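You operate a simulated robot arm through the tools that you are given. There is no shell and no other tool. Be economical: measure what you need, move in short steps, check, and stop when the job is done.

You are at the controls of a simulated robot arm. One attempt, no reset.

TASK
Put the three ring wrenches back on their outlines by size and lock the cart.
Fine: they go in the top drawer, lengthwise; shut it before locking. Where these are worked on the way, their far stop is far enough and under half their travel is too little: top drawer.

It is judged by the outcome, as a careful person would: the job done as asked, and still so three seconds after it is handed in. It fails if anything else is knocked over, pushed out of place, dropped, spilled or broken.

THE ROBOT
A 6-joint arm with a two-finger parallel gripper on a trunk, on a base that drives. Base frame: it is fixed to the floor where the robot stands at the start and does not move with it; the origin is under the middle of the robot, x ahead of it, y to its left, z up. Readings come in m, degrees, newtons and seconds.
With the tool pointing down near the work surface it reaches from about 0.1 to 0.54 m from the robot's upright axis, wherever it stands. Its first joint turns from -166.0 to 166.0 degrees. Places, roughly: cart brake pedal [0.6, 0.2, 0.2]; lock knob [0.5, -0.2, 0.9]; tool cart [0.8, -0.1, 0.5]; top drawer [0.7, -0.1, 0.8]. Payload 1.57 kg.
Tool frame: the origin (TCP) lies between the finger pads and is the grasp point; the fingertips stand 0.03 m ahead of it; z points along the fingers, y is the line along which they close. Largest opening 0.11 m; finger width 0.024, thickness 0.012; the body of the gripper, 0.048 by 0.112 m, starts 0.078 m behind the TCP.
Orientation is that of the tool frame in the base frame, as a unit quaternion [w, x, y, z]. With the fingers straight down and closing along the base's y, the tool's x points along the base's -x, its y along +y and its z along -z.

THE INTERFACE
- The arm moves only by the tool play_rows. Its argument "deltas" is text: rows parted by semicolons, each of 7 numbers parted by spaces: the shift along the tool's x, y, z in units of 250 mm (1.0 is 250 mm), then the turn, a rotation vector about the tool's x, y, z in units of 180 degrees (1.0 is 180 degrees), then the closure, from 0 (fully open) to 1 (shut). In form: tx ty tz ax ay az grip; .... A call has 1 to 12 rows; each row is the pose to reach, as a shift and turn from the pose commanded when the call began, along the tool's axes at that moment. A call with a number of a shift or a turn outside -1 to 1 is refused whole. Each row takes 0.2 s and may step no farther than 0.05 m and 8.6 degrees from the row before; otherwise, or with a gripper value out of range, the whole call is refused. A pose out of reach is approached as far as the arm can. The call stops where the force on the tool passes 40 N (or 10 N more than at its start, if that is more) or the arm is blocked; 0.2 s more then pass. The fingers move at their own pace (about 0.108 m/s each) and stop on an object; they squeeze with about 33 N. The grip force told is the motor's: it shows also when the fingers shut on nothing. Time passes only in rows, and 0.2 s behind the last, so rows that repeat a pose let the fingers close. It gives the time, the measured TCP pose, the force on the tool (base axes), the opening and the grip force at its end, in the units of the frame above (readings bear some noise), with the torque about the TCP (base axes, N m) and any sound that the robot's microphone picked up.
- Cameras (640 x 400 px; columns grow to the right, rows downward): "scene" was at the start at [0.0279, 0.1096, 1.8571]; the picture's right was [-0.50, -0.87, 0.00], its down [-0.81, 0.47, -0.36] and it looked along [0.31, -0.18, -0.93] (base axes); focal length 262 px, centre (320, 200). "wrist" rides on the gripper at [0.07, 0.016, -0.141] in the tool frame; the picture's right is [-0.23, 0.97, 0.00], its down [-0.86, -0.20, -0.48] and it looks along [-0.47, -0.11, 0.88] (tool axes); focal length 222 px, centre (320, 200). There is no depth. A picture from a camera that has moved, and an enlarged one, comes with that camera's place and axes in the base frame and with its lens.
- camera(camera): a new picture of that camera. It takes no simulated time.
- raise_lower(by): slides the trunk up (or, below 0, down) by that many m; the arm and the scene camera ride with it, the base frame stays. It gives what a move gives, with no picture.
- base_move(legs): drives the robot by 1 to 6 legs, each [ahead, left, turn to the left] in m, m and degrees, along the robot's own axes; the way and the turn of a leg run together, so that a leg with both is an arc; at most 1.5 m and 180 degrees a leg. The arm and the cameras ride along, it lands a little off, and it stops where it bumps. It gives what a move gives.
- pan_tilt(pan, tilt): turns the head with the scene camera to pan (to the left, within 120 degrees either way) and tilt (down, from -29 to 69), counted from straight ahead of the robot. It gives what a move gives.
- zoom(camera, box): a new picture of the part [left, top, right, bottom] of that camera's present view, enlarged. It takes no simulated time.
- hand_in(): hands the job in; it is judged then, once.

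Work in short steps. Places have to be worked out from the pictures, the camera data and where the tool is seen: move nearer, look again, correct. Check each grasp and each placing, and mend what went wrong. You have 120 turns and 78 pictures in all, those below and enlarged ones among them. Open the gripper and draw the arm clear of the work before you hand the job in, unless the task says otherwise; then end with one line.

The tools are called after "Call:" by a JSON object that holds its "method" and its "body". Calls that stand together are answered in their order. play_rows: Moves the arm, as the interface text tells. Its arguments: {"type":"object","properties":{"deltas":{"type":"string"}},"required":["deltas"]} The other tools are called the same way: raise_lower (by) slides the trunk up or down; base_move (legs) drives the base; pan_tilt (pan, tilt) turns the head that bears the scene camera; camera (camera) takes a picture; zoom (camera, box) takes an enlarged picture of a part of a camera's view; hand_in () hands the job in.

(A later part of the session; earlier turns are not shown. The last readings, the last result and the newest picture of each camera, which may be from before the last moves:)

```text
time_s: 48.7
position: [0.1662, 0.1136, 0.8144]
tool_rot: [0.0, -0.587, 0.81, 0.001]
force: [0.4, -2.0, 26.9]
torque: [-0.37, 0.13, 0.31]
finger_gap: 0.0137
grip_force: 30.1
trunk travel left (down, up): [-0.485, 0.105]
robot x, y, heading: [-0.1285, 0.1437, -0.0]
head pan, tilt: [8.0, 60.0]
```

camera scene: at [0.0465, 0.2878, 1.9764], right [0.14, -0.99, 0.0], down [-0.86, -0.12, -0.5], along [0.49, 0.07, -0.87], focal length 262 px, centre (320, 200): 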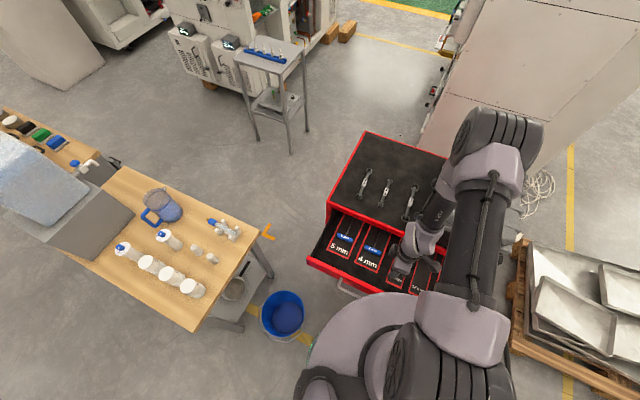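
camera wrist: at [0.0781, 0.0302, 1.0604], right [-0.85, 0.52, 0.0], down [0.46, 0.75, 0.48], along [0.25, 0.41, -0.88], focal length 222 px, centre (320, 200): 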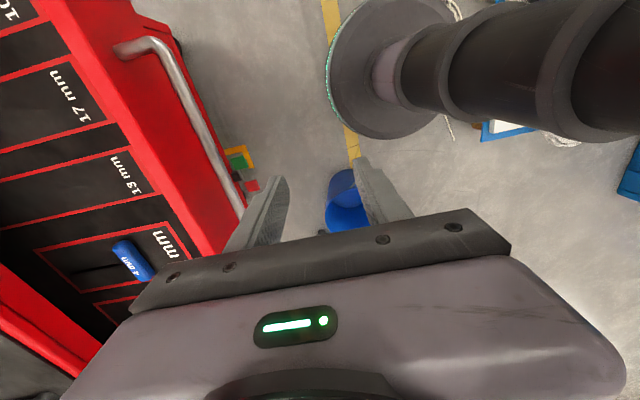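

The drawer came out to ≈0.36 m, clearly past half and with all slots exposed. I release, rise, and check.

Call:
{"method": "play_rows", "body": {"deltas": "0 0 0 0 0 0 0.8;0 0 0 0 0 0 0.6;0 0 -0.15 0 0 0 0.6;0 0 -0.33 0 0 0 0.6;0 0 -0.52 0 0 0 0.5;0 0 -0.71 0 0 0 0.5"}}

Call:
{"method": "camera", "body": {"camera": "wrist"}}

Call:
{"method": "zoom", "body": {"camera": "scene", "box": [300, 90, 560, 290]}}

```text
time_s: 50.1
position: [0.1652, 0.1154, 0.9887]
tool_rot: [0.0, -0.586, 0.81, 0.0]
force: [-0.1, -0.3, -0.6]
torque: [0.01, -0.04, -0.02]
finger_gap: 0.0551
grip_force: 0.1
trunk travel left (down, up): [-0.485, 0.105]
robot x, y, heading: [-0.1309, 0.1363, -0.3]
head pan, tilt: [8.0, 60.0]
```

```text
41 pictures are left
camera wrist: at [0.128, 0.0543, 1.1304], right [-0.85, 0.52, 0.0], down [0.46, 0.75, 0.48], along [0.25, 0.41, -0.88], focal length 222 px, centre (320, 200)
```

wrist: 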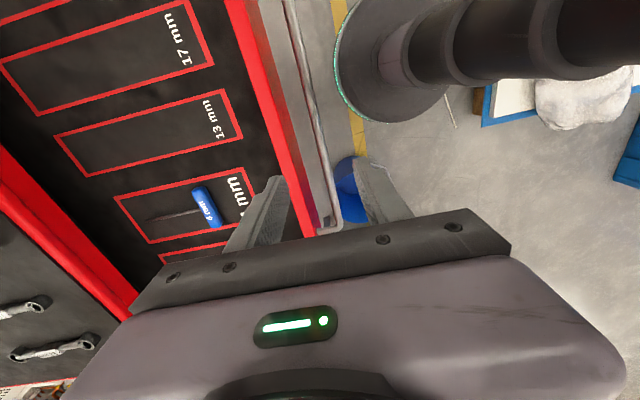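

```text
2.00 times, centred on (430, 190) of scene
camera zoom: at [-0.0844, 0.2886, 1.8765], right [0.14, -0.99, 0.0], down [-0.86, -0.12, -0.5], along [0.5, 0.07, -0.87], focal length 524 px, centre (100, 220)
```

zoom: 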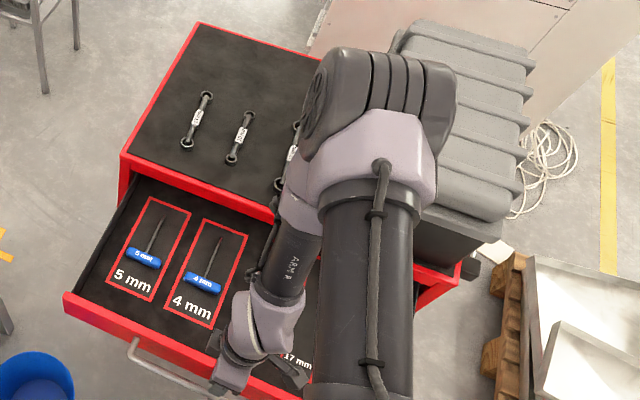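

All slots are clear now. Next I turn the tool by 90° so it closes across the wrenches (along v), with the camera on the robot's side.

Call:
{"method": "play_rows", "body": {"deltas": "0 -0.08 -0.02 0 0 0.0455 0.5;0 -0.16 -0.04 0 0 0.091 0.5;0 -0.24 -0.06 0 0 0.1365 0.5;0 -0.32 -0.08 0 0 0.182 0.5;0 -0.4 -0.1 0 0 0.2275 0.5;0 -0.48 -0.12 0 0 0.273 0.5;0 -0.56 -0.14 0 0 0.3185 0.5;0 -0.64 -0.16 0 0 0.364 0.5;0 -0.72 -0.18 0 0 0.4095 0.5;0 -0.8 -0.2 0 0 0.455 0.5;0 -0.8 -0.2 0 0 0.4975 0.5"}}

Call:
{"method": "base_move", "body": {"legs": [[0.14, 0.02, 0]]}}

Call:
{"method": "camera", "body": {"camera": "wrist"}}

```text
time_s: 52.5
position: [0.3568, 0.0508, 1.0423]
tool_rot: [0.0, 0.155, 0.988, 0.001]
force: [0.4, -0.9, -0.3]
torque: [-0.01, 0.0, 0.02]
finger_gap: 0.0551
grip_force: 0.0
trunk travel left (down, up): [-0.485, 0.105]
robot x, y, heading: [-0.1306, 0.1423, 0.1]
head pan, tilt: [8.0, 60.0]
```

```text
time_s: 53.8
position: [0.4966, 0.0683, 1.0421]
tool_rot: [0.0, 0.156, 0.988, 0.0]
force: [-0.2, -0.3, -0.1]
torque: [0.05, 0.0, 0.02]
finger_gap: 0.0549
grip_force: 0.2
trunk travel left (down, up): [-0.485, 0.105]
robot x, y, heading: [0.011, 0.1631, -0.2]
head pan, tilt: [8.0, 60.0]
```

```text
39 pictures are left
camera wrist: at [0.4354, 0.1057, 1.1836], right [0.52, 0.86, 0.0], down [0.75, -0.45, 0.48], along [0.41, -0.25, -0.88], focal length 222 px, centre (320, 200)
```

wrist: 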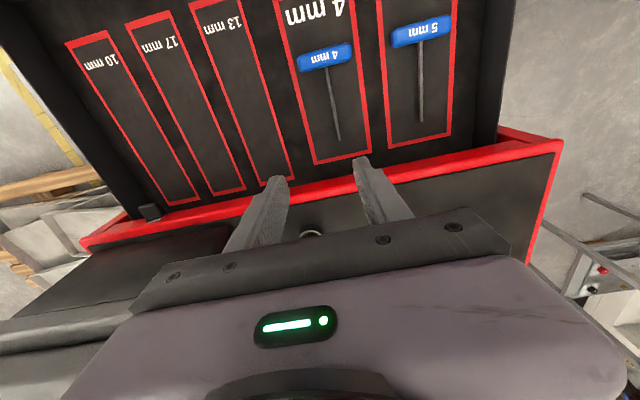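

Slot centres work out at 13 mm: (0.405,-0.026), 17 mm: (0.374,-0.122), 10 mm: (0.342,-0.223), floor z≈0.765. Now I test how far out a tilted tool reaches toward the 17 mm wrench, staying high.

Call:
{"method": "play_rows", "body": {"deltas": "-0.16 -0.03 0 0 -0.044 0 0.4;-0.32 -0.06 0.03 0 -0.088 0 0.4;-0.48 -0.1 0.06 0 -0.132 0 0.4;-0.64 -0.14 0.1 0 -0.176 0 0.4;-0.8 -0.176 0.16 0 -0.22 0 0.4"}}

```text
time_s: 55.0
position: [0.6671, -0.042, 1.0182]
tool_rot: [0.318, 0.156, 0.931, -0.085]
force: [0.5, 0.3, -0.1]
torque: [-0.01, 0.0, 0.01]
finger_gap: 0.0661
grip_force: 0.1
out of reach, approached as far as the arm can: row 3, 4, 5
trunk travel left (down, up): [-0.485, 0.105]
robot x, y, heading: [0.0108, 0.1591, -0.2]
head pan, tilt: [8.0, 60.0]
```

It reached (0.667,-0.042,1.018) with ~38° tilt; lowering the trunk will bring that reach down to the wrench. I look before descending.

Call:
{"method": "camera", "body": {"camera": "wrist"}}

Call:
{"method": "zoom", "body": {"camera": "scene", "box": [300, 90, 560, 290]}}

```text
38 pictures are left
camera wrist: at [0.54, 0.0255, 1.0843], right [0.51, 0.86, 0.09], down [0.3, -0.27, 0.92], along [0.81, -0.44, -0.39], focal length 222 px, centre (320, 200)
```

wrist: 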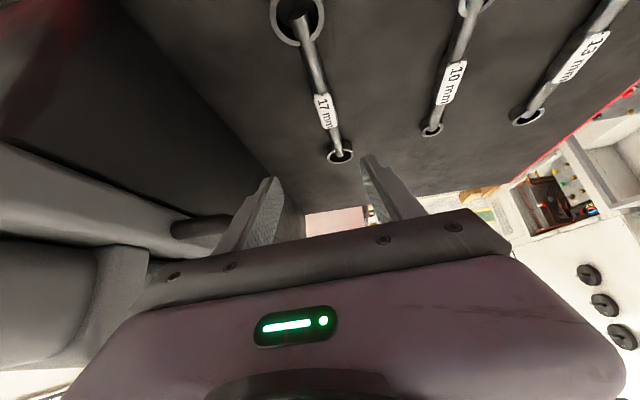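

```text
2.00 times, centred on (430, 190) of scene
camera zoom: at [0.0571, 0.3063, 1.8765], right [0.13, -0.99, 0.0], down [-0.86, -0.12, -0.5], along [0.49, 0.07, -0.87], focal length 524 px, centre (100, 220)
```

zoom: 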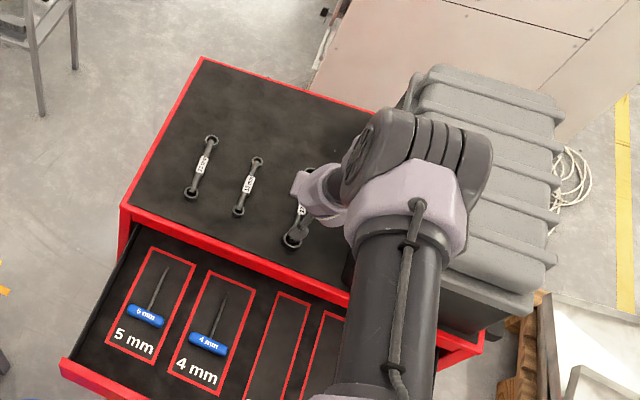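

The case lid triangulates to z≈1.03, so the elbow clears it. I lower the trunk 10 cm, bringing the open fingers around the 17 mm shank.

Call:
{"method": "raise_lower", "body": {"by": -0.1}}

Call:
{"method": "zoom", "body": {"camera": "wrist", "box": [200, 0, 440, 220]}}

```text
time_s: 56.3
position: [0.6664, -0.0429, 0.9223]
tool_rot: [0.322, 0.154, 0.93, -0.085]
force: [1.0, 1.1, 34.0]
torque: [1.03, -0.74, 0.19]
finger_gap: 0.0656
grip_force: 0.1
trunk travel left (down, up): [-0.385, 0.205]
robot x, y, heading: [0.0092, 0.1654, -0.5]
head pan, tilt: [8.0, 60.0]
```

```text
1.82 times, centred on (320, 110) of wrist
camera zoom: at [0.5389, 0.0263, 0.9885], right [0.5, 0.86, 0.08], down [0.3, -0.26, 0.92], along [0.81, -0.44, -0.39], focal length 404 px, centre (320, 364)
```

zoom: 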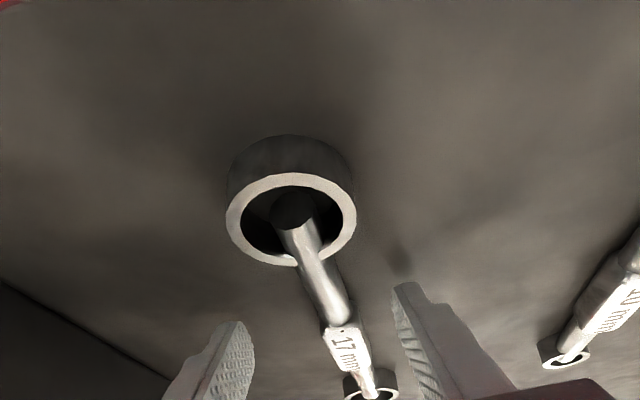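

Tips touched the mat (34 N), so the surface is at z≈0.89. I lift 8 mm and close on the shank, which lies between the fingers.

Call:
{"method": "raise_lower", "body": {"by": 0.006}}

Call:
{"method": "play_rows", "body": {"deltas": "0 0 0 0 0 0 0.6;0 0 0 0 0 0 0.8;0 0 0 0 0 0 1;0 0 0 0 0 0 1;0 0 0 0 0 0 1"}}

Call:
{"method": "zoom", "body": {"camera": "wrist", "box": [200, 0, 440, 220]}}

```text
time_s: 56.9
position: [0.665, -0.0404, 0.9223]
tool_rot: [0.317, 0.153, 0.932, -0.085]
force: [2.1, -0.1, 9.8]
torque: [0.31, -0.29, -0.14]
finger_gap: 0.066
grip_force: 0.1
trunk travel left (down, up): [-0.391, 0.199]
robot x, y, heading: [0.0116, 0.1626, -0.6]
head pan, tilt: [8.0, 60.0]
```

```text
time_s: 58.1
position: [0.665, -0.0416, 0.9244]
tool_rot: [0.317, 0.153, 0.932, -0.085]
force: [-0.4, 0.9, -0.2]
torque: [0.04, 0.07, -0.01]
finger_gap: 0.0186
grip_force: 32.8
trunk travel left (down, up): [-0.391, 0.199]
robot x, y, heading: [0.0097, 0.1587, -0.6]
head pan, tilt: [8.0, 60.0]
```

```text
1.82 times, centred on (320, 110) of wrist
camera zoom: at [0.5389, 0.0261, 0.9906], right [0.5, 0.86, 0.08], down [0.3, -0.26, 0.92], along [0.81, -0.43, -0.39], focal length 404 px, centre (320, 364)
```

zoom: 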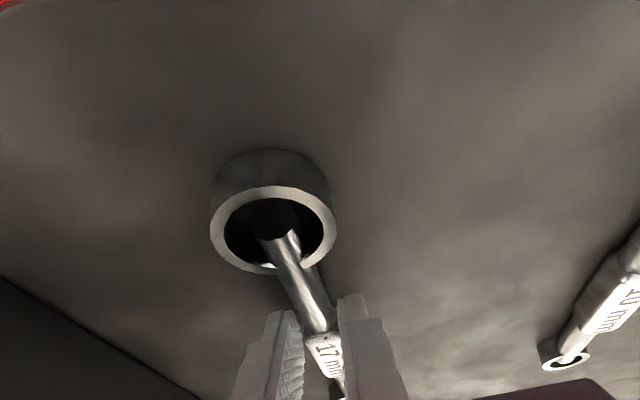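

The 17 mm wrench is gripped (18.6 mm). I lift with the trunk and check.

Call:
{"method": "raise_lower", "body": {"by": 0.1}}

Call:
{"method": "camera", "body": {"camera": "wrist"}}

```text
time_s: 59.4
position: [0.6655, -0.0424, 1.0228]
tool_rot: [0.317, 0.153, 0.932, -0.084]
force: [0.0, 0.0, -0.5]
torque: [-0.03, 0.0, 0.01]
finger_gap: 0.0001
grip_force: 20.9
trunk travel left (down, up): [-0.491, 0.099]
robot x, y, heading: [0.0117, 0.1613, -0.3]
head pan, tilt: [8.0, 60.0]
```

```text
34 pictures are left
camera wrist: at [0.5389, 0.0261, 1.0906], right [0.5, 0.86, 0.08], down [0.3, -0.26, 0.92], along [0.81, -0.43, -0.39], focal length 222 px, centre (320, 200)
```

wrist: 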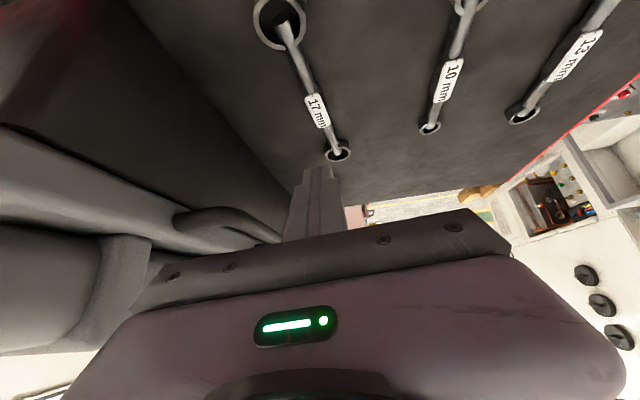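

It slipped: only the slanted finger edges held the label. I'll use less tilt: the column is slim (r≈0.07-0.085), so the base can come 4 cm nearer, and I'll grip close behind the near ring.

Call:
{"method": "play_rows", "body": {"deltas": "0 0 0 0 0 0 0.5;0 0 0 0 0 0 0.5"}}

Call:
{"method": "base_move", "body": {"legs": [[0.038, -0.012, 0]]}}

Call:
{"method": "play_rows", "body": {"deltas": "0.07 0 -0.05 0 0.035 0 0.55;0.14 -0.01 -0.1 0 0.07 0 0.55;0.196 -0.016 -0.153 0 0.1 0 0.55"}}

Call:
{"method": "camera", "body": {"camera": "wrist"}}

```text
time_s: 60.0
position: [0.6668, -0.0428, 1.024]
tool_rot: [0.316, 0.154, 0.932, -0.085]
force: [-0.2, -0.9, -0.1]
torque: [0.02, -0.03, 0.02]
finger_gap: 0.0552
grip_force: 0.0
trunk travel left (down, up): [-0.491, 0.099]
robot x, y, heading: [0.0103, 0.1629, -0.3]
head pan, tilt: [8.0, 60.0]
```

```text
time_s: 60.9
position: [0.7026, -0.0539, 1.0229]
tool_rot: [0.317, 0.153, 0.932, -0.085]
force: [0.3, 0.3, -0.6]
torque: [-0.04, 0.02, 0.01]
finger_gap: 0.0552
grip_force: 0.0
trunk travel left (down, up): [-0.491, 0.099]
robot x, y, heading: [0.049, 0.1475, -0.6]
head pan, tilt: [8.0, 60.0]
```

```text
time_s: 61.7
position: [0.6541, -0.0456, 1.0228]
tool_rot: [0.197, 0.165, 0.964, -0.073]
force: [0.2, -0.8, 1.3]
torque: [-0.02, -0.01, 0.0]
finger_gap: 0.0494
grip_force: 0.0
out of reach, approached as far as the arm can: row 2, 3
trunk travel left (down, up): [-0.491, 0.099]
robot x, y, heading: [0.0475, 0.1485, -0.2]
head pan, tilt: [8.0, 60.0]
```

```text
33 pictures are left
camera wrist: at [0.5495, 0.0198, 1.1225], right [0.54, 0.84, 0.02], down [0.5, -0.34, 0.8], along [0.68, -0.42, -0.61], focal length 222 px, centre (320, 200)
```

wrist: 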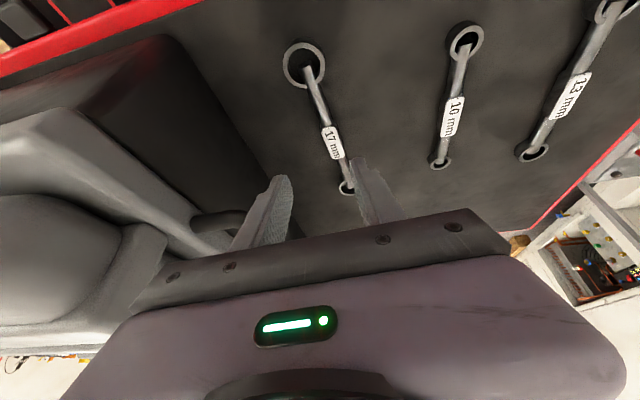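

Tilt is now ~24° and the fingers straddle the shank between ring and label. I lower the trunk to about 2 mm above the mat and close.

Call:
{"method": "raise_lower", "body": {"by": -0.099}}

Call:
{"method": "play_rows", "body": {"deltas": "0 0 0 0 0 0 0.7;0 0 0 0 0 0 0.9;0 0 0 0 0 0 1;0 0 0 0 0 0 1"}}

Call:
{"method": "zoom", "body": {"camera": "wrist", "box": [220, 20, 430, 220]}}

```text
time_s: 63.0
position: [0.6549, -0.0452, 0.9238]
tool_rot: [0.197, 0.165, 0.964, -0.074]
force: [0.0, 1.5, 10.1]
torque: [0.3, -0.12, 0.01]
finger_gap: 0.0494
grip_force: 0.0
trunk travel left (down, up): [-0.392, 0.198]
robot x, y, heading: [0.0476, 0.1447, -0.3]
head pan, tilt: [8.0, 60.0]
```

```text
time_s: 64.0
position: [0.6548, -0.0456, 0.9226]
tool_rot: [0.195, 0.166, 0.964, -0.074]
force: [-0.3, -1.3, 1.6]
torque: [0.12, 0.23, 0.04]
finger_gap: 0.0139
grip_force: 30.8
trunk travel left (down, up): [-0.392, 0.198]
robot x, y, heading: [0.0467, 0.1468, -0.2]
head pan, tilt: [8.0, 60.0]
```

```text
2.00 times, centred on (325, 120) of wrist
camera zoom: at [0.5498, 0.0193, 1.0232], right [0.54, 0.84, 0.02], down [0.51, -0.34, 0.8], along [0.68, -0.42, -0.61], focal length 444 px, centre (310, 360)
```

zoom: 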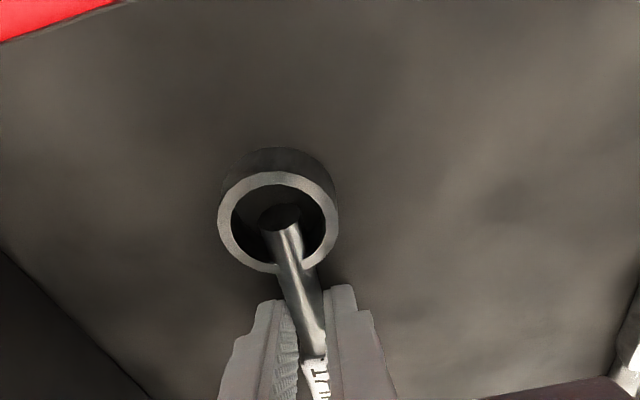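

Closed at 13.9 mm on the shank. I lift 4 cm and check it holds.

Call:
{"method": "raise_lower", "body": {"by": 0.04}}

Call:
{"method": "camera", "body": {"camera": "wrist"}}

```text
time_s: 64.8
position: [0.6554, -0.0452, 0.9636]
tool_rot: [0.196, 0.165, 0.964, -0.074]
force: [-0.4, -0.1, -1.7]
torque: [0.06, 0.11, -0.01]
finger_gap: 0.0143
grip_force: 30.9
trunk travel left (down, up): [-0.432, 0.158]
robot x, y, heading: [0.0447, 0.1474, -0.4]
head pan, tilt: [8.0, 60.0]
```

```text
31 pictures are left
camera wrist: at [0.5503, 0.0196, 1.0629], right [0.54, 0.84, 0.02], down [0.51, -0.34, 0.8], along [0.68, -0.42, -0.61], focal length 222 px, centre (320, 200)
```

wrist: 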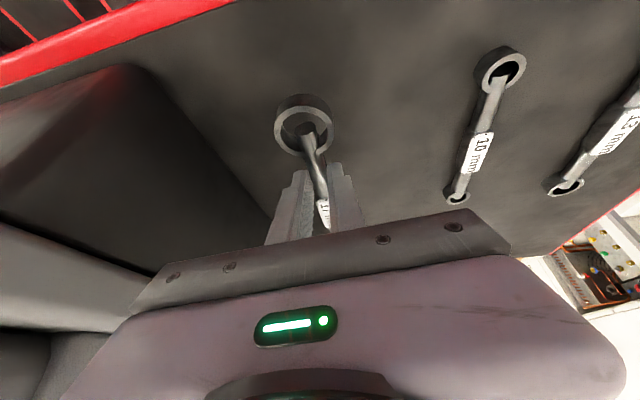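

It holds. I raise a little more and carry it back over the drawer toward the 17 mm slot.

Call:
{"method": "raise_lower", "body": {"by": 0.05}}

Call:
{"method": "play_rows", "body": {"deltas": "0.149 -0.0956 -0.067 0 0 0 1;0.298 -0.191 -0.134 0 0 0 1;0.447 -0.287 -0.2 0 0 0 1;0.596 -0.382 -0.268 0 0 0 1;0.745 -0.478 -0.335 0 0 0 1;0.894 -0.574 -0.402 0 0 0 1"}}

Call:
{"method": "camera", "body": {"camera": "wrist"}}

```text
time_s: 65.8
position: [0.6566, -0.0457, 1.0132]
tool_rot: [0.195, 0.165, 0.964, -0.074]
force: [0.9, 0.1, -1.7]
torque: [0.02, 0.07, -0.01]
finger_gap: 0.014
grip_force: 30.6
trunk travel left (down, up): [-0.482, 0.108]
robot x, y, heading: [0.0432, 0.1494, -0.4]
head pan, tilt: [8.0, 60.0]
```

```text
time_s: 67.2
position: [0.4718, -0.0786, 1.0473]
tool_rot: [0.148, 0.176, 0.967, -0.111]
force: [1.8, 7.0, -2.5]
torque: [0.26, 0.05, 1.02]
finger_gap: 0.0168
grip_force: 31.6
out of reach, approached as far as the arm can: row 2, 3, 4, 5, 6
trunk travel left (down, up): [-0.482, 0.108]
robot x, y, heading: [0.0462, 0.1511, -0.5]
head pan, tilt: [8.0, 60.0]
```

```text
30 pictures are left
camera wrist: at [0.3802, -0.0049, 1.1545], right [0.57, 0.82, -0.08], down [0.57, -0.32, 0.76], along [0.59, -0.48, -0.65], focal length 222 px, centre (320, 200)
```

wrist: 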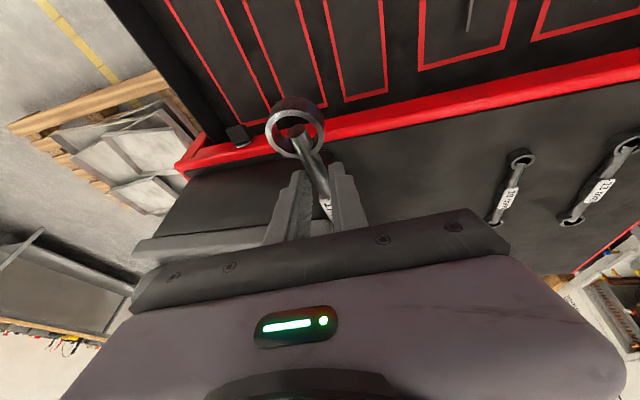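

The wrench tip is near the case and there's side force; I back off to the left and up at once.

Call:
{"method": "play_rows", "body": {"deltas": "0 0.1 0 0 0 0 1;-0.02 0.2 -0.05 0 0 0 1;-0.04 0.25 -0.1 0 0 0 1"}}

Call:
{"method": "camera", "body": {"camera": "scene"}}

Call:
{"method": "camera", "body": {"camera": "wrist"}}

```text
time_s: 68.0
position: [0.4993, -0.0194, 1.0635]
tool_rot: [0.148, 0.176, 0.967, -0.111]
force: [-2.0, 1.9, -4.6]
torque: [0.29, 0.54, 0.11]
finger_gap: 0.0143
grip_force: 30.9
trunk travel left (down, up): [-0.482, 0.108]
robot x, y, heading: [0.0461, 0.15, -0.4]
head pan, tilt: [8.0, 60.0]
```

```text
29 pictures are left
camera scene: at [0.0937, 0.296, 1.8733], right [0.13, -0.99, 0.0], down [-0.86, -0.12, -0.5], along [0.5, 0.07, -0.87], focal length 262 px, centre (320, 200)
```

scene: 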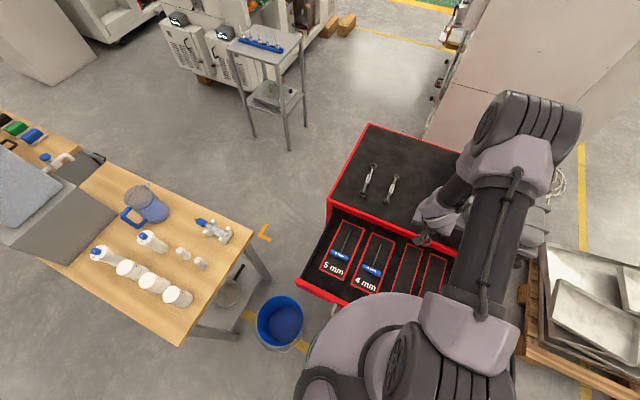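

```text
28 pictures are left
camera wrist: at [0.4076, 0.0547, 1.1703], right [0.57, 0.82, -0.08], down [0.57, -0.32, 0.76], along [0.59, -0.48, -0.65], focal length 222 px, centre (320, 200)
```

wrist: 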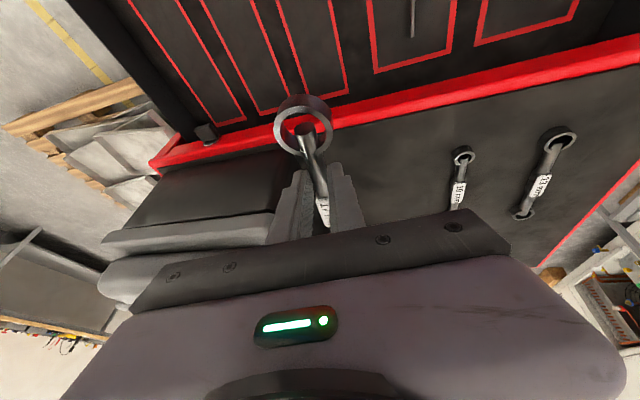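

The wrench is still held and the case looks unmoved. I now draw straight back along the drawer direction before going right.

Call:
{"method": "play_rows", "body": {"deltas": "0.16 -0.013 -0.055 0 0 0 1;0.33 -0.026 -0.11 0 0 0 1;0.493 -0.039 -0.165 0 0 0 1"}}

```text
time_s: 68.8
position: [0.4009, 0.0347, 1.0751]
tool_rot: [0.139, 0.18, 0.966, -0.124]
force: [0.1, 0.6, -1.2]
torque: [0.08, 0.1, -0.01]
finger_gap: 0.0139
grip_force: 31.1
out of reach, approached as far as the arm can: row 2, 3
trunk travel left (down, up): [-0.482, 0.108]
robot x, y, heading: [0.0473, 0.1508, -0.1]
head pan, tilt: [8.0, 60.0]
```

The arm's fold limits it at this height; going lower gives it room. I descend to z≈0.90 while drawing back slightly and levelling the tool.

Call:
{"method": "play_rows", "body": {"deltas": "0.077 0.03 0.15 -0.016 -0.009 0 1;0.154 0.06 0.3 -0.032 -0.018 0 1;0.231 0.09 0.45 -0.048 -0.027 0 1;0.309 0.121 0.602 -0.065 -0.035 0 1"}}

Call:
{"method": "camera", "body": {"camera": "wrist"}}

```text
time_s: 69.8
position: [0.452, 0.1534, 0.9032]
tool_rot: [0.199, 0.157, 0.964, -0.085]
force: [0.0, 1.6, -0.9]
torque: [-0.09, -0.01, -0.06]
finger_gap: 0.0141
grip_force: 30.9
out of reach, approached as far as the arm can: row 1, 2, 3, 4
trunk travel left (down, up): [-0.482, 0.108]
robot x, y, heading: [0.048, 0.1523, -0.3]
head pan, tilt: [8.0, 60.0]
```

```text
27 pictures are left
camera wrist: at [0.3455, 0.2181, 1.0006], right [0.52, 0.85, -0.01], down [0.51, -0.31, 0.8], along [0.68, -0.42, -0.6], focal length 222 px, centre (320, 200)
```

wrist: 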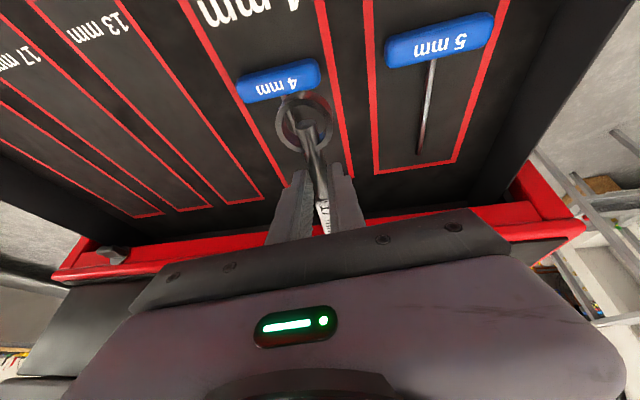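

The fold limit made it drift left, but it is clear of everything. Keeping the arm fixed and translating with the base is cleaner: I raise 4 cm, then drive by (-0.122,-0.261) so the wrench comes over the 17 mm slot.

Call:
{"method": "raise_lower", "body": {"by": 0.04}}

Call:
{"method": "base_move", "body": {"legs": [[-0.06, 0.0, 0], [-0.062, -0.261, 0.3]]}}

Call:
{"method": "camera", "body": {"camera": "wrist"}}

```text
time_s: 70.6
position: [0.4519, 0.1483, 0.9431]
tool_rot: [0.197, 0.158, 0.964, -0.083]
force: [0.9, 0.8, -2.0]
torque: [0.05, 0.12, 0.03]
finger_gap: 0.0141
grip_force: 30.2
trunk travel left (down, up): [-0.522, 0.068]
robot x, y, heading: [0.047, 0.1487, -0.1]
head pan, tilt: [8.0, 60.0]
```

```text
time_s: 73.1
position: [0.3274, -0.1116, 0.9424]
tool_rot: [0.196, 0.155, 0.965, -0.082]
force: [0.6, 0.0, -1.7]
torque: [0.05, 0.1, 0.0]
finger_gap: 0.0139
grip_force: 30.7
trunk travel left (down, up): [-0.522, 0.068]
robot x, y, heading: [-0.075, -0.1132, 0.1]
head pan, tilt: [8.0, 60.0]
```

```text
26 pictures are left
camera wrist: at [0.2217, -0.0464, 1.0416], right [0.52, 0.85, 0.0], down [0.51, -0.31, 0.8], along [0.68, -0.42, -0.6], focal length 222 px, centre (320, 200)
```

wrist: 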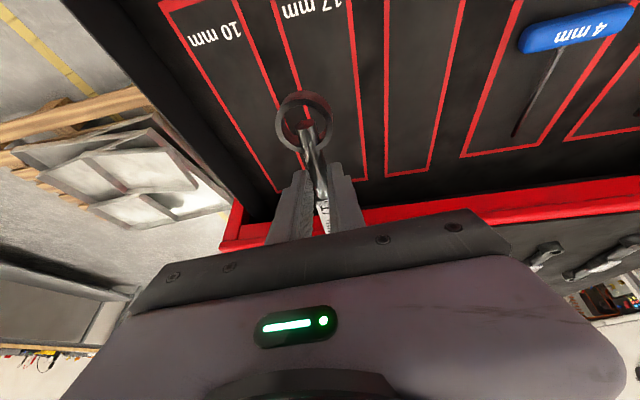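

The wrench hangs right over the 17 mm slot (v≈-0.16, centre u≈-0.15). I lower with the trunk most of the way, watching force.

Call:
{"method": "raise_lower", "body": {"by": -0.12}}

Call:
{"method": "camera", "body": {"camera": "wrist"}}

```text
time_s: 74.6
position: [0.3274, -0.1102, 0.8241]
tool_rot: [0.197, 0.153, 0.965, -0.08]
force: [-0.7, 0.0, -1.8]
torque: [0.0, 0.1, -0.03]
finger_gap: 0.0143
grip_force: 30.4
trunk travel left (down, up): [-0.402, 0.188]
robot x, y, heading: [-0.072, -0.1128, -0.1]
head pan, tilt: [8.0, 60.0]
```

```text
25 pictures are left
camera wrist: at [0.2218, -0.046, 0.9216], right [0.52, 0.85, 0.0], down [0.51, -0.31, 0.8], along [0.68, -0.42, -0.6], focal length 222 px, centre (320, 200)
```

wrist: 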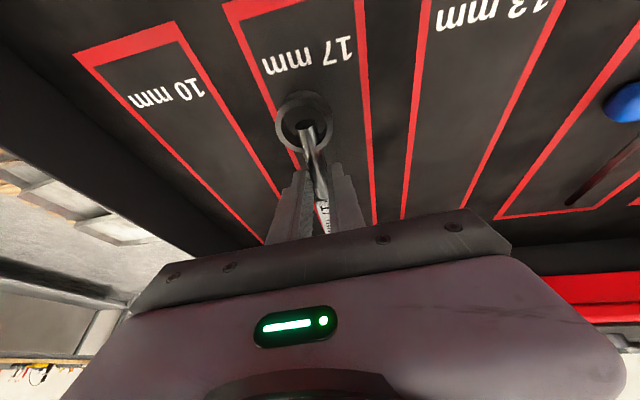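

Almost there; I lower the last 2 cm with the arm in 4 mm steps.

Call:
{"method": "play_rows", "body": {"deltas": "0.0065 0.0015 0.0145 0 0 0 1;0.013 0.003 0.029 0 0 0 1;0.0195 0.0045 0.0435 0 0 0 1;0.026 0.006 0.058 0 0 0 1;0.0325 0.0075 0.0727 0 0 0 1"}}

```text
time_s: 75.8
position: [0.3274, -0.1099, 0.8036]
tool_rot: [0.198, 0.154, 0.965, -0.081]
force: [2.6, -1.9, 9.8]
torque: [0.12, 0.62, 0.09]
finger_gap: 0.0142
grip_force: 30.5
trunk travel left (down, up): [-0.402, 0.188]
robot x, y, heading: [-0.0736, -0.1116, -0.1]
head pan, tilt: [8.0, 60.0]
```

Contact at z=0.804 (floor ≈0.77 as estimated). I open the fingers and rise.

Call:
{"method": "play_rows", "body": {"deltas": "0 0 0 0 0 0 0.9;0 0 0 0 0 0 0.75;0 0 0 0 0 0 0.65;0 0 0 0 0 0 0.65"}}

Call:
{"method": "raise_lower", "body": {"by": 0.16}}

Call:
{"method": "camera", "body": {"camera": "wrist"}}

```text
time_s: 76.8
position: [0.3266, -0.111, 0.8032]
tool_rot: [0.197, 0.154, 0.965, -0.082]
force: [0.5, -0.2, -0.8]
torque: [0.04, -0.01, 0.01]
finger_gap: 0.0383
grip_force: 0.2
trunk travel left (down, up): [-0.402, 0.188]
robot x, y, heading: [-0.0741, -0.1149, -0.2]
head pan, tilt: [8.0, 60.0]
```

```text
time_s: 78.6
position: [0.3272, -0.1103, 0.9621]
tool_rot: [0.197, 0.154, 0.965, -0.082]
force: [-0.1, -0.6, -0.7]
torque: [-0.03, 0.0, -0.03]
finger_gap: 0.0386
grip_force: 0.0
trunk travel left (down, up): [-0.562, 0.028]
robot x, y, heading: [-0.0775, -0.1154, 0.1]
head pan, tilt: [8.0, 60.0]
```

```text
24 pictures are left
camera wrist: at [0.2214, -0.0456, 1.0616], right [0.52, 0.85, 0.0], down [0.51, -0.31, 0.8], along [0.68, -0.42, -0.6], focal length 222 px, centre (320, 200)
```

wrist: 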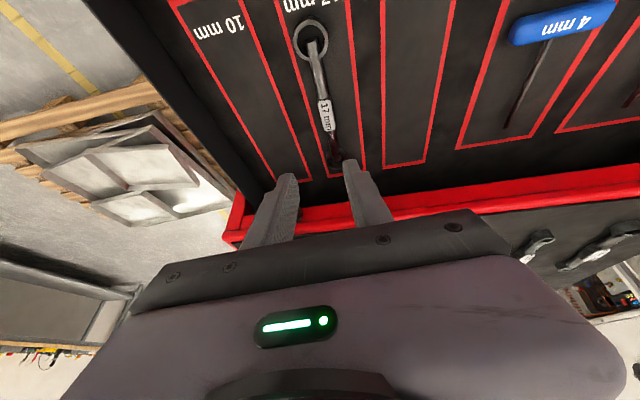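

The 17 mm wrench lies neatly in its slot. Now for the 10 mm: drive back to the picking spot, then extend the arm toward its near ring.

Call:
{"method": "base_move", "body": {"legs": [[0.1265, 0.262, 0]]}}

Call:
{"method": "play_rows", "body": {"deltas": "-0.18 0.015 0.04 0 0 0 0.55;-0.36 0.03 0.085 0 0 0 0.55;-0.54 0.045 0.13 0 0 0 0.55;-0.72 0.06 0.175 0 0 0 0.55;-0.904 0.072 0.219 0 0 0 0.55"}}

Call:
{"method": "camera", "body": {"camera": "wrist"}}

```text
time_s: 80.6
position: [0.4535, 0.1455, 0.9628]
tool_rot: [0.197, 0.152, 0.965, -0.081]
force: [0.4, 0.5, -0.2]
torque: [-0.02, 0.03, -0.01]
finger_gap: 0.0387
grip_force: 0.0
trunk travel left (down, up): [-0.562, 0.028]
robot x, y, heading: [0.0492, 0.1447, 0.3]
head pan, tilt: [8.0, 60.0]
```

```text
time_s: 81.8
position: [0.6768, 0.0896, 1.0047]
tool_rot: [0.197, 0.153, 0.965, -0.082]
force: [0.7, -0.3, -0.3]
torque: [-0.01, 0.02, 0.01]
finger_gap: 0.0495
grip_force: 0.1
trunk travel left (down, up): [-0.562, 0.028]
robot x, y, heading: [0.05, 0.1426, 0.1]
head pan, tilt: [8.0, 60.0]
```

```text
23 pictures are left
camera wrist: at [0.5701, 0.1535, 1.1029], right [0.52, 0.86, 0.0], down [0.51, -0.31, 0.8], along [0.69, -0.41, -0.6], focal length 222 px, centre (320, 200)
```

wrist: 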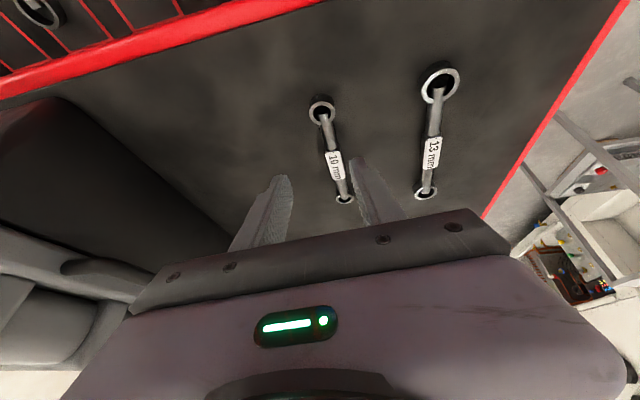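

Good view: 10 mm ring at (0.674,0.094), heading matches the tool. I shift 2 cm forward onto the shank and lower the trunk to the mat.

Call:
{"method": "play_rows", "body": {"deltas": "-0.07 0.026 0.028 0 0 0 0.55;-0.07 0.026 0.028 0 0 0 0.55"}}

Call:
{"method": "raise_lower", "body": {"by": -0.083}}

Call:
{"method": "play_rows", "body": {"deltas": "0 0 0 0 0 0 0.7;0 0 0 0 0 0 0.9;0 0 0 0 0 0 1;0 0 0 0 0 0 1"}}

Call:
{"method": "raise_lower", "body": {"by": 0.04}}

```text
time_s: 82.4
position: [0.6953, 0.0887, 1.0045]
tool_rot: [0.198, 0.152, 0.965, -0.081]
force: [-0.3, -0.8, 0.2]
torque: [0.04, -0.01, 0.01]
finger_gap: 0.0496
grip_force: 0.1
trunk travel left (down, up): [-0.562, 0.028]
robot x, y, heading: [0.0501, 0.1403, -0.1]
head pan, tilt: [8.0, 60.0]
```

```text
time_s: 83.6
position: [0.6959, 0.0898, 0.9249]
tool_rot: [0.201, 0.152, 0.964, -0.08]
force: [-1.4, 2.0, 29.2]
torque: [0.92, -0.31, 0.14]
finger_gap: 0.0484
grip_force: 0.0
trunk travel left (down, up): [-0.479, 0.111]
robot x, y, heading: [0.0519, 0.1364, 0.2]
head pan, tilt: [8.0, 60.0]
```

```text
time_s: 84.1
position: [0.6987, 0.0939, 0.9234]
tool_rot: [0.201, 0.15, 0.965, -0.079]
force: [0.6, 0.6, 1.3]
torque: [-0.05, 0.0, -0.04]
finger_gap: 0.0152
grip_force: 2.0
trunk travel left (down, up): [-0.479, 0.111]
robot x, y, heading: [0.0494, 0.1439, 0.4]
head pan, tilt: [8.0, 60.0]
stopped in row 2: the force on the tool passed its limit at 44 N (the readings are from after the stop); the commanded pose is now the measured one
```

```text
time_s: 85.0
position: [0.699, 0.0924, 0.9623]
tool_rot: [0.2, 0.149, 0.965, -0.079]
force: [0.3, 0.0, -1.2]
torque: [0.02, 0.06, -0.02]
finger_gap: 0.0139
grip_force: 30.0
trunk travel left (down, up): [-0.519, 0.071]
robot x, y, heading: [0.0505, 0.1426, 0.2]
head pan, tilt: [8.0, 60.0]
```

The fingers closed on something (13.9 mm) and about 1 N hangs on it; I check with a picture.

Call:
{"method": "camera", "body": {"camera": "wrist"}}

```text
22 pictures are left
camera wrist: at [0.5918, 0.1572, 1.061], right [0.51, 0.86, 0.0], down [0.51, -0.31, 0.8], along [0.69, -0.41, -0.6], focal length 222 px, centre (320, 200)
```

wrist: 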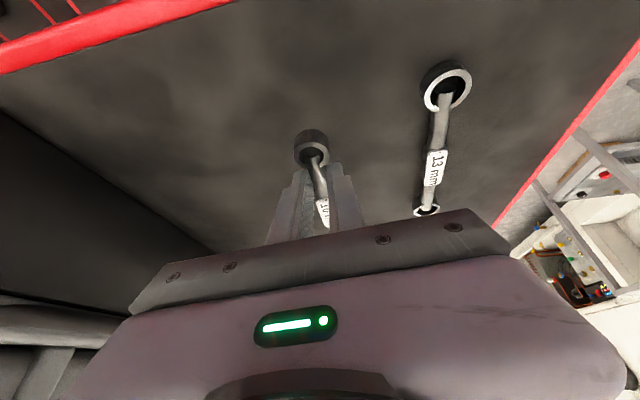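

Held well. I raise the trunk and retract the arm to the earlier placing posture by reversing the extension.

Call:
{"method": "raise_lower", "body": {"by": 0.06}}

Call:
{"method": "play_rows", "body": {"deltas": "0.163 -0.016 -0.04 0 0 0 1;0.326 -0.032 -0.08 0 0 0 1;0.489 -0.049 -0.12 0 0 0 1;0.652 -0.065 -0.16 0 0 0 1;0.815 -0.082 -0.2 0 0 0 1;0.978 -0.098 -0.24 0 0 0 1"}}

```text
time_s: 86.0
position: [0.699, 0.0927, 1.0229]
tool_rot: [0.2, 0.15, 0.965, -0.079]
force: [-0.6, 0.1, -0.1]
torque: [0.0, 0.02, 0.0]
finger_gap: 0.0136
grip_force: 30.3
trunk travel left (down, up): [-0.579, 0.011]
robot x, y, heading: [0.0484, 0.138, 0.3]
head pan, tilt: [8.0, 60.0]
```

```text
time_s: 87.3
position: [0.4523, 0.1453, 0.9791]
tool_rot: [0.201, 0.15, 0.965, -0.08]
force: [0.1, 0.3, -0.6]
torque: [0.0, 0.02, 0.05]
finger_gap: 0.0136
grip_force: 30.7
trunk travel left (down, up): [-0.579, 0.011]
robot x, y, heading: [0.0498, 0.1425, 0.2]
head pan, tilt: [8.0, 60.0]
```

Smooth. Now I drive by (-0.157,-0.352) to bring it over the 10 mm slot.

Call:
{"method": "base_move", "body": {"legs": [[-0.07, 0.0, 0], [-0.087, -0.352, 0]]}}

Call:
{"method": "raise_lower", "body": {"by": -0.13}}

Call:
{"method": "camera", "body": {"camera": "wrist"}}

```text
time_s: 90.3
position: [0.2966, -0.2122, 0.9795]
tool_rot: [0.199, 0.155, 0.964, -0.08]
force: [-0.5, -0.2, -1.0]
torque: [-0.01, 0.04, -0.02]
finger_gap: 0.0137
grip_force: 30.0
trunk travel left (down, up): [-0.579, 0.011]
robot x, y, heading: [-0.1097, -0.2123, -0.3]
head pan, tilt: [8.0, 60.0]
```

```text
time_s: 91.9
position: [0.2955, -0.2127, 0.8487]
tool_rot: [0.198, 0.155, 0.964, -0.081]
force: [0.5, -0.6, -0.7]
torque: [0.02, 0.05, -0.04]
finger_gap: 0.0138
grip_force: 29.6
trunk travel left (down, up): [-0.449, 0.141]
robot x, y, heading: [-0.1126, -0.2089, -0.2]
head pan, tilt: [8.0, 60.0]
```

```text
21 pictures are left
camera wrist: at [0.1897, -0.1466, 0.9471], right [0.52, 0.85, 0.0], down [0.51, -0.31, 0.8], along [0.69, -0.42, -0.59], focal length 222 px, centre (320, 200)
```

wrist: 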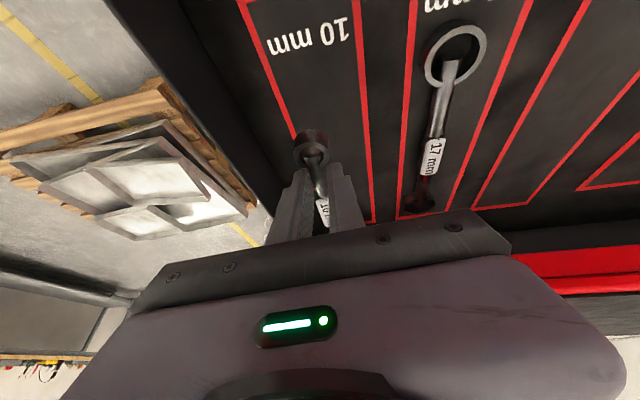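

It is within 7 mm of the slot's centre line; I lower the last 4.5 cm with a small left correction.

Call:
{"method": "play_rows", "body": {"deltas": "0.02 0.01 0.045 0 0 0 1;0.04 0.02 0.09 0 0 0 1;0.055 0.03 0.123 0 0 0 1;0.062 0.036 0.14 0 0 0 1;0.068 0.04 0.152 0 0 0 1;0.073 0.042 0.164 0 0 0 1"}}

```text
time_s: 93.3
position: [0.2993, -0.2065, 0.8033]
tool_rot: [0.201, 0.154, 0.964, -0.081]
force: [0.5, 0.4, -0.2]
torque: [0.0, 0.05, -0.01]
finger_gap: 0.0141
grip_force: 30.7
trunk travel left (down, up): [-0.449, 0.141]
robot x, y, heading: [-0.1076, -0.2111, -0.2]
head pan, tilt: [8.0, 60.0]
```

No contact yet; a few more millimetres.

Call:
{"method": "play_rows", "body": {"deltas": "0.003 0.001 0.007 0 0 0 1;0.006 0.002 0.014 0 0 0 1;0.008 0.002 0.018 0 0 0 1"}}

```text
time_s: 94.1
position: [0.2986, -0.2066, 0.7994]
tool_rot: [0.201, 0.156, 0.964, -0.081]
force: [0.2, 1.6, 11.8]
torque: [0.04, -0.24, 0.04]
finger_gap: 0.0138
grip_force: 30.5
trunk travel left (down, up): [-0.449, 0.141]
robot x, y, heading: [-0.1048, -0.2104, -0.3]
head pan, tilt: [8.0, 60.0]
```

Contact. I release, rise, and check.

Call:
{"method": "play_rows", "body": {"deltas": "0 0 0 0 0 0 0.9;0 0 0 0 0 0 0.75;0 0 0 0 0 0 0.65;0 0 0 0 0 0 0.65"}}

Call:
{"method": "raise_lower", "body": {"by": 0.135}}

Call:
{"method": "camera", "body": {"camera": "wrist"}}

```text
time_s: 95.1
position: [0.2975, -0.2076, 0.798]
tool_rot: [0.201, 0.156, 0.964, -0.081]
force: [-5.8, -16.2, 15.9]
torque: [-0.26, 0.02, -0.06]
finger_gap: 0.0218
grip_force: 0.1
trunk travel left (down, up): [-0.449, 0.141]
robot x, y, heading: [-0.1086, -0.2096, -0.4]
head pan, tilt: [8.0, 60.0]
```

```text
time_s: 96.7
position: [0.2996, -0.2053, 0.9335]
tool_rot: [0.2, 0.155, 0.964, -0.081]
force: [-0.5, 0.4, 0.1]
torque: [-0.01, 0.03, -0.03]
finger_gap: 0.0383
grip_force: 0.0
trunk travel left (down, up): [-0.584, 0.006]
robot x, y, heading: [-0.1061, -0.2106, -0.3]
head pan, tilt: [8.0, 60.0]
```

```text
20 pictures are left
camera wrist: at [0.1923, -0.1408, 1.0311], right [0.52, 0.85, 0.0], down [0.51, -0.31, 0.8], along [0.69, -0.42, -0.6], focal length 222 px, centre (320, 200)
```

wrist: 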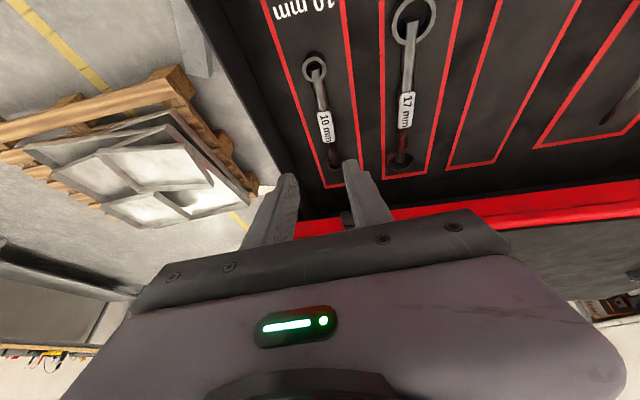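

The 10 mm wrench is in its slot. Now the 13 mm: drive to the picking spot and extend toward (0.735,0.194).

Call:
{"method": "base_move", "body": {"legs": [[0.161, 0.375, 0]]}}

Call:
{"method": "play_rows", "body": {"deltas": "-0.073 -0.018 -0.164 0 0 0 0.55;-0.233 0.045 -0.12 0 0 0 0.55;-0.393 0.11 -0.075 0 0 0 0.55;-0.553 0.18 -0.03 0 0 0 0.55;-0.713 0.255 0.01 0 0 0 0.55;-0.873 0.335 0.06 0 0 0 0.55;-0.99 0.395 0.095 0 0 0 0.55"}}

Call:
{"method": "camera", "body": {"camera": "wrist"}}

```text
time_s: 99.2
position: [0.4618, 0.1716, 0.9328]
tool_rot: [0.2, 0.154, 0.964, -0.081]
force: [-0.2, 0.2, 0.0]
torque: [0.01, -0.01, 0.01]
finger_gap: 0.0387
grip_force: 0.0
trunk travel left (down, up): [-0.584, 0.006]
robot x, y, heading: [0.0544, 0.1674, -0.4]
head pan, tilt: [8.0, 60.0]
```

```text
time_s: 100.8
position: [0.7161, 0.19, 1.0039]
tool_rot: [0.199, 0.156, 0.964, -0.081]
force: [0.0, 0.6, 0.4]
torque: [-0.02, 0.04, -0.01]
finger_gap: 0.0493
grip_force: 0.0
trunk travel left (down, up): [-0.584, 0.006]
robot x, y, heading: [0.0533, 0.1653, 0.0]
head pan, tilt: [8.0, 60.0]
```

```text
19 pictures are left
camera wrist: at [0.6103, 0.2556, 1.1021], right [0.52, 0.85, 0.0], down [0.51, -0.31, 0.8], along [0.69, -0.42, -0.6], focal length 222 px, centre (320, 200)
```

wrist: 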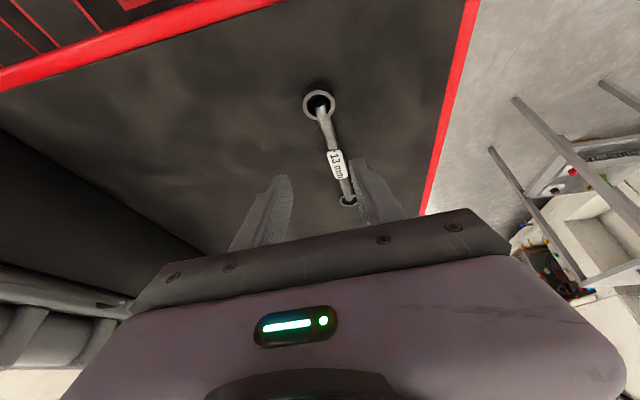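

Within reach and well aligned. I shift 1.2 cm forward, lower to the mat and close.

Call:
{"method": "play_rows", "body": {"deltas": "-0.042 0.024 0.016 0 0 0 0.55;-0.042 0.024 0.016 0 0 0 0.55"}}

Call:
{"method": "raise_lower", "body": {"by": -0.079}}

Call:
{"method": "play_rows", "body": {"deltas": "0 0 0 0 0 0 0.7;0 0 0 0 0 0 0.9;0 0 0 0 0 0 1;0 0 0 0 0 0 1"}}

Call:
{"method": "raise_lower", "body": {"by": 0.04}}

Call:
{"method": "camera", "body": {"camera": "wrist"}}

```text
time_s: 101.5
position: [0.7161, 0.1909, 1.0026]
tool_rot: [0.2, 0.154, 0.964, -0.08]
force: [0.5, 0.2, 0.4]
torque: [-0.01, 0.0, 0.02]
finger_gap: 0.0495
grip_force: 0.1
out of reach, approached as far as the arm can: row 1, 2
trunk travel left (down, up): [-0.584, 0.006]
robot x, y, heading: [0.0572, 0.1662, -0.0]
head pan, tilt: [8.0, 60.0]
```

```text
time_s: 102.6
position: [0.7165, 0.191, 0.9254]
tool_rot: [0.2, 0.155, 0.964, -0.081]
force: [-0.2, 0.2, 0.1]
torque: [0.0, 0.05, 0.0]
finger_gap: 0.0494
grip_force: 0.1
trunk travel left (down, up): [-0.505, 0.085]
robot x, y, heading: [0.0566, 0.169, -0.3]
head pan, tilt: [8.0, 60.0]
```

```text
time_s: 103.6
position: [0.7164, 0.1901, 0.9258]
tool_rot: [0.2, 0.154, 0.964, -0.081]
force: [0.0, -0.4, 0.9]
torque: [-0.02, -0.28, -0.1]
finger_gap: 0.0278
grip_force: 32.8
trunk travel left (down, up): [-0.505, 0.085]
robot x, y, heading: [0.053, 0.1614, -0.4]
head pan, tilt: [8.0, 60.0]
```

```text
time_s: 104.4
position: [0.7169, 0.1891, 0.9644]
tool_rot: [0.2, 0.154, 0.964, -0.081]
force: [-0.2, -0.4, -1.2]
torque: [0.02, 0.08, -0.01]
finger_gap: 0.0262
grip_force: 32.6
trunk travel left (down, up): [-0.545, 0.045]
robot x, y, heading: [0.0552, 0.166, -0.0]
head pan, tilt: [8.0, 60.0]
```

```text
18 pictures are left
camera wrist: at [0.6104, 0.2555, 1.0629], right [0.52, 0.85, 0.0], down [0.51, -0.31, 0.8], along [0.69, -0.42, -0.6], focal length 222 px, centre (320, 200)
```

wrist: 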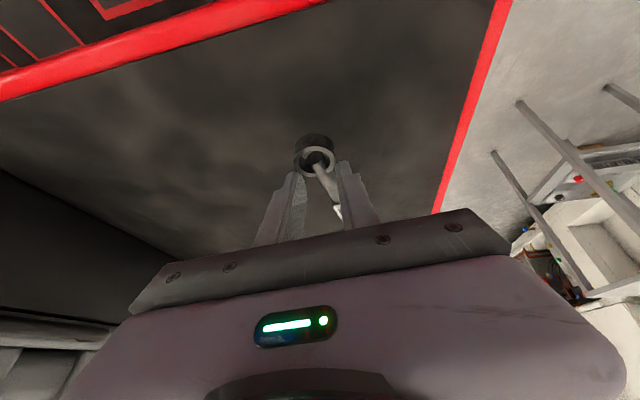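

The fingers pinch only the ring's edge and slip a little. I set it down, drag it 4 cm toward me on the mat, then regrip 1.6 cm further along the shank.

Call:
{"method": "raise_lower", "body": {"by": -0.039}}

Call:
{"method": "play_rows", "body": {"deltas": "0.055 -0.001 -0.025 0 0 0 1;0.11 -0.003 -0.05 0 0 0 1;0.166 -0.004 -0.074 0 0 0 1;0.166 -0.004 -0.074 0 0 0 0.65;0.166 -0.004 -0.074 0 0 0 0.55;0.107 -0.003 -0.048 0 0 0 0.55;0.107 -0.003 -0.048 0 0 0 0.8;0.107 -0.003 -0.048 0 0 0 1;0.107 -0.003 -0.048 0 0 0 1;0.107 -0.003 -0.048 0 0 0 1"}}

Call:
{"method": "zoom", "body": {"camera": "wrist", "box": [220, 60, 430, 240]}}

```text
time_s: 105.3
position: [0.7163, 0.1906, 0.9267]
tool_rot: [0.2, 0.154, 0.964, -0.08]
force: [-2.1, 0.7, 3.4]
torque: [0.04, -0.4, 0.06]
finger_gap: 0.0259
grip_force: 32.8
trunk travel left (down, up): [-0.506, 0.084]
robot x, y, heading: [0.0553, 0.1647, -0.1]
head pan, tilt: [8.0, 60.0]
```

```text
time_s: 107.5
position: [0.6893, 0.2005, 0.9273]
tool_rot: [0.2, 0.154, 0.964, -0.081]
force: [0.1, -0.2, 6.1]
torque: [-0.01, 0.03, -0.02]
finger_gap: 0.0141
grip_force: 29.9
trunk travel left (down, up): [-0.506, 0.084]
robot x, y, heading: [0.0549, 0.1692, 0.1]
head pan, tilt: [8.0, 60.0]
```

```text
2.22 times, centred on (325, 150) of wrist
camera zoom: at [0.5825, 0.2651, 1.0253], right [0.52, 0.85, 0.0], down [0.51, -0.31, 0.8], along [0.69, -0.42, -0.59], focal length 494 px, centre (309, 311)
```

zoom: 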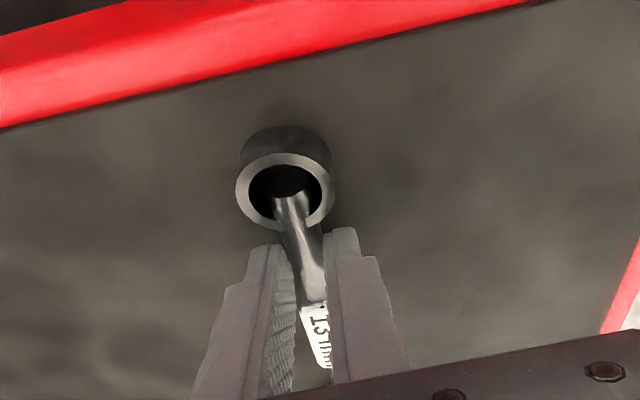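

A firm shank grip now. I lift and retract to the placing posture.

Call:
{"method": "raise_lower", "body": {"by": 0.08}}

Call:
{"method": "play_rows", "body": {"deltas": "0.162 -0.08 -0.045 0 0 0 1;0.324 -0.159 -0.09 0 0 0 1;0.487 -0.239 -0.136 0 0 0 1;0.649 -0.318 -0.181 0 0 0 1;0.811 -0.398 -0.226 0 0 0 1"}}

Call:
{"method": "camera", "body": {"camera": "wrist"}}

```text
time_s: 108.6
position: [0.69, 0.2006, 1.0057]
tool_rot: [0.2, 0.154, 0.964, -0.08]
force: [-0.5, -0.3, -1.4]
torque: [0.04, 0.08, -0.01]
finger_gap: 0.0138
grip_force: 30.4
trunk travel left (down, up): [-0.586, 0.004]
robot x, y, heading: [0.0545, 0.1659, -0.4]
head pan, tilt: [8.0, 60.0]
```

```text
time_s: 109.8
position: [0.4584, 0.1754, 0.9827]
tool_rot: [0.199, 0.154, 0.964, -0.081]
force: [-1.7, -0.2, -0.9]
torque: [0.0, 0.03, -0.01]
finger_gap: 0.0143
grip_force: 30.7
trunk travel left (down, up): [-0.586, 0.004]
robot x, y, heading: [0.0635, 0.1678, -0.4]
head pan, tilt: [8.0, 60.0]
```

```text
16 pictures are left
camera wrist: at [0.3522, 0.2395, 1.0811], right [0.52, 0.85, 0.0], down [0.51, -0.31, 0.8], along [0.69, -0.42, -0.59], focal length 222 px, centre (320, 200)
```

wrist: 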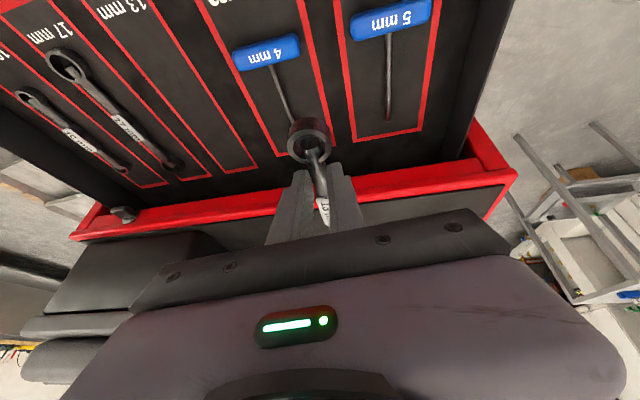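

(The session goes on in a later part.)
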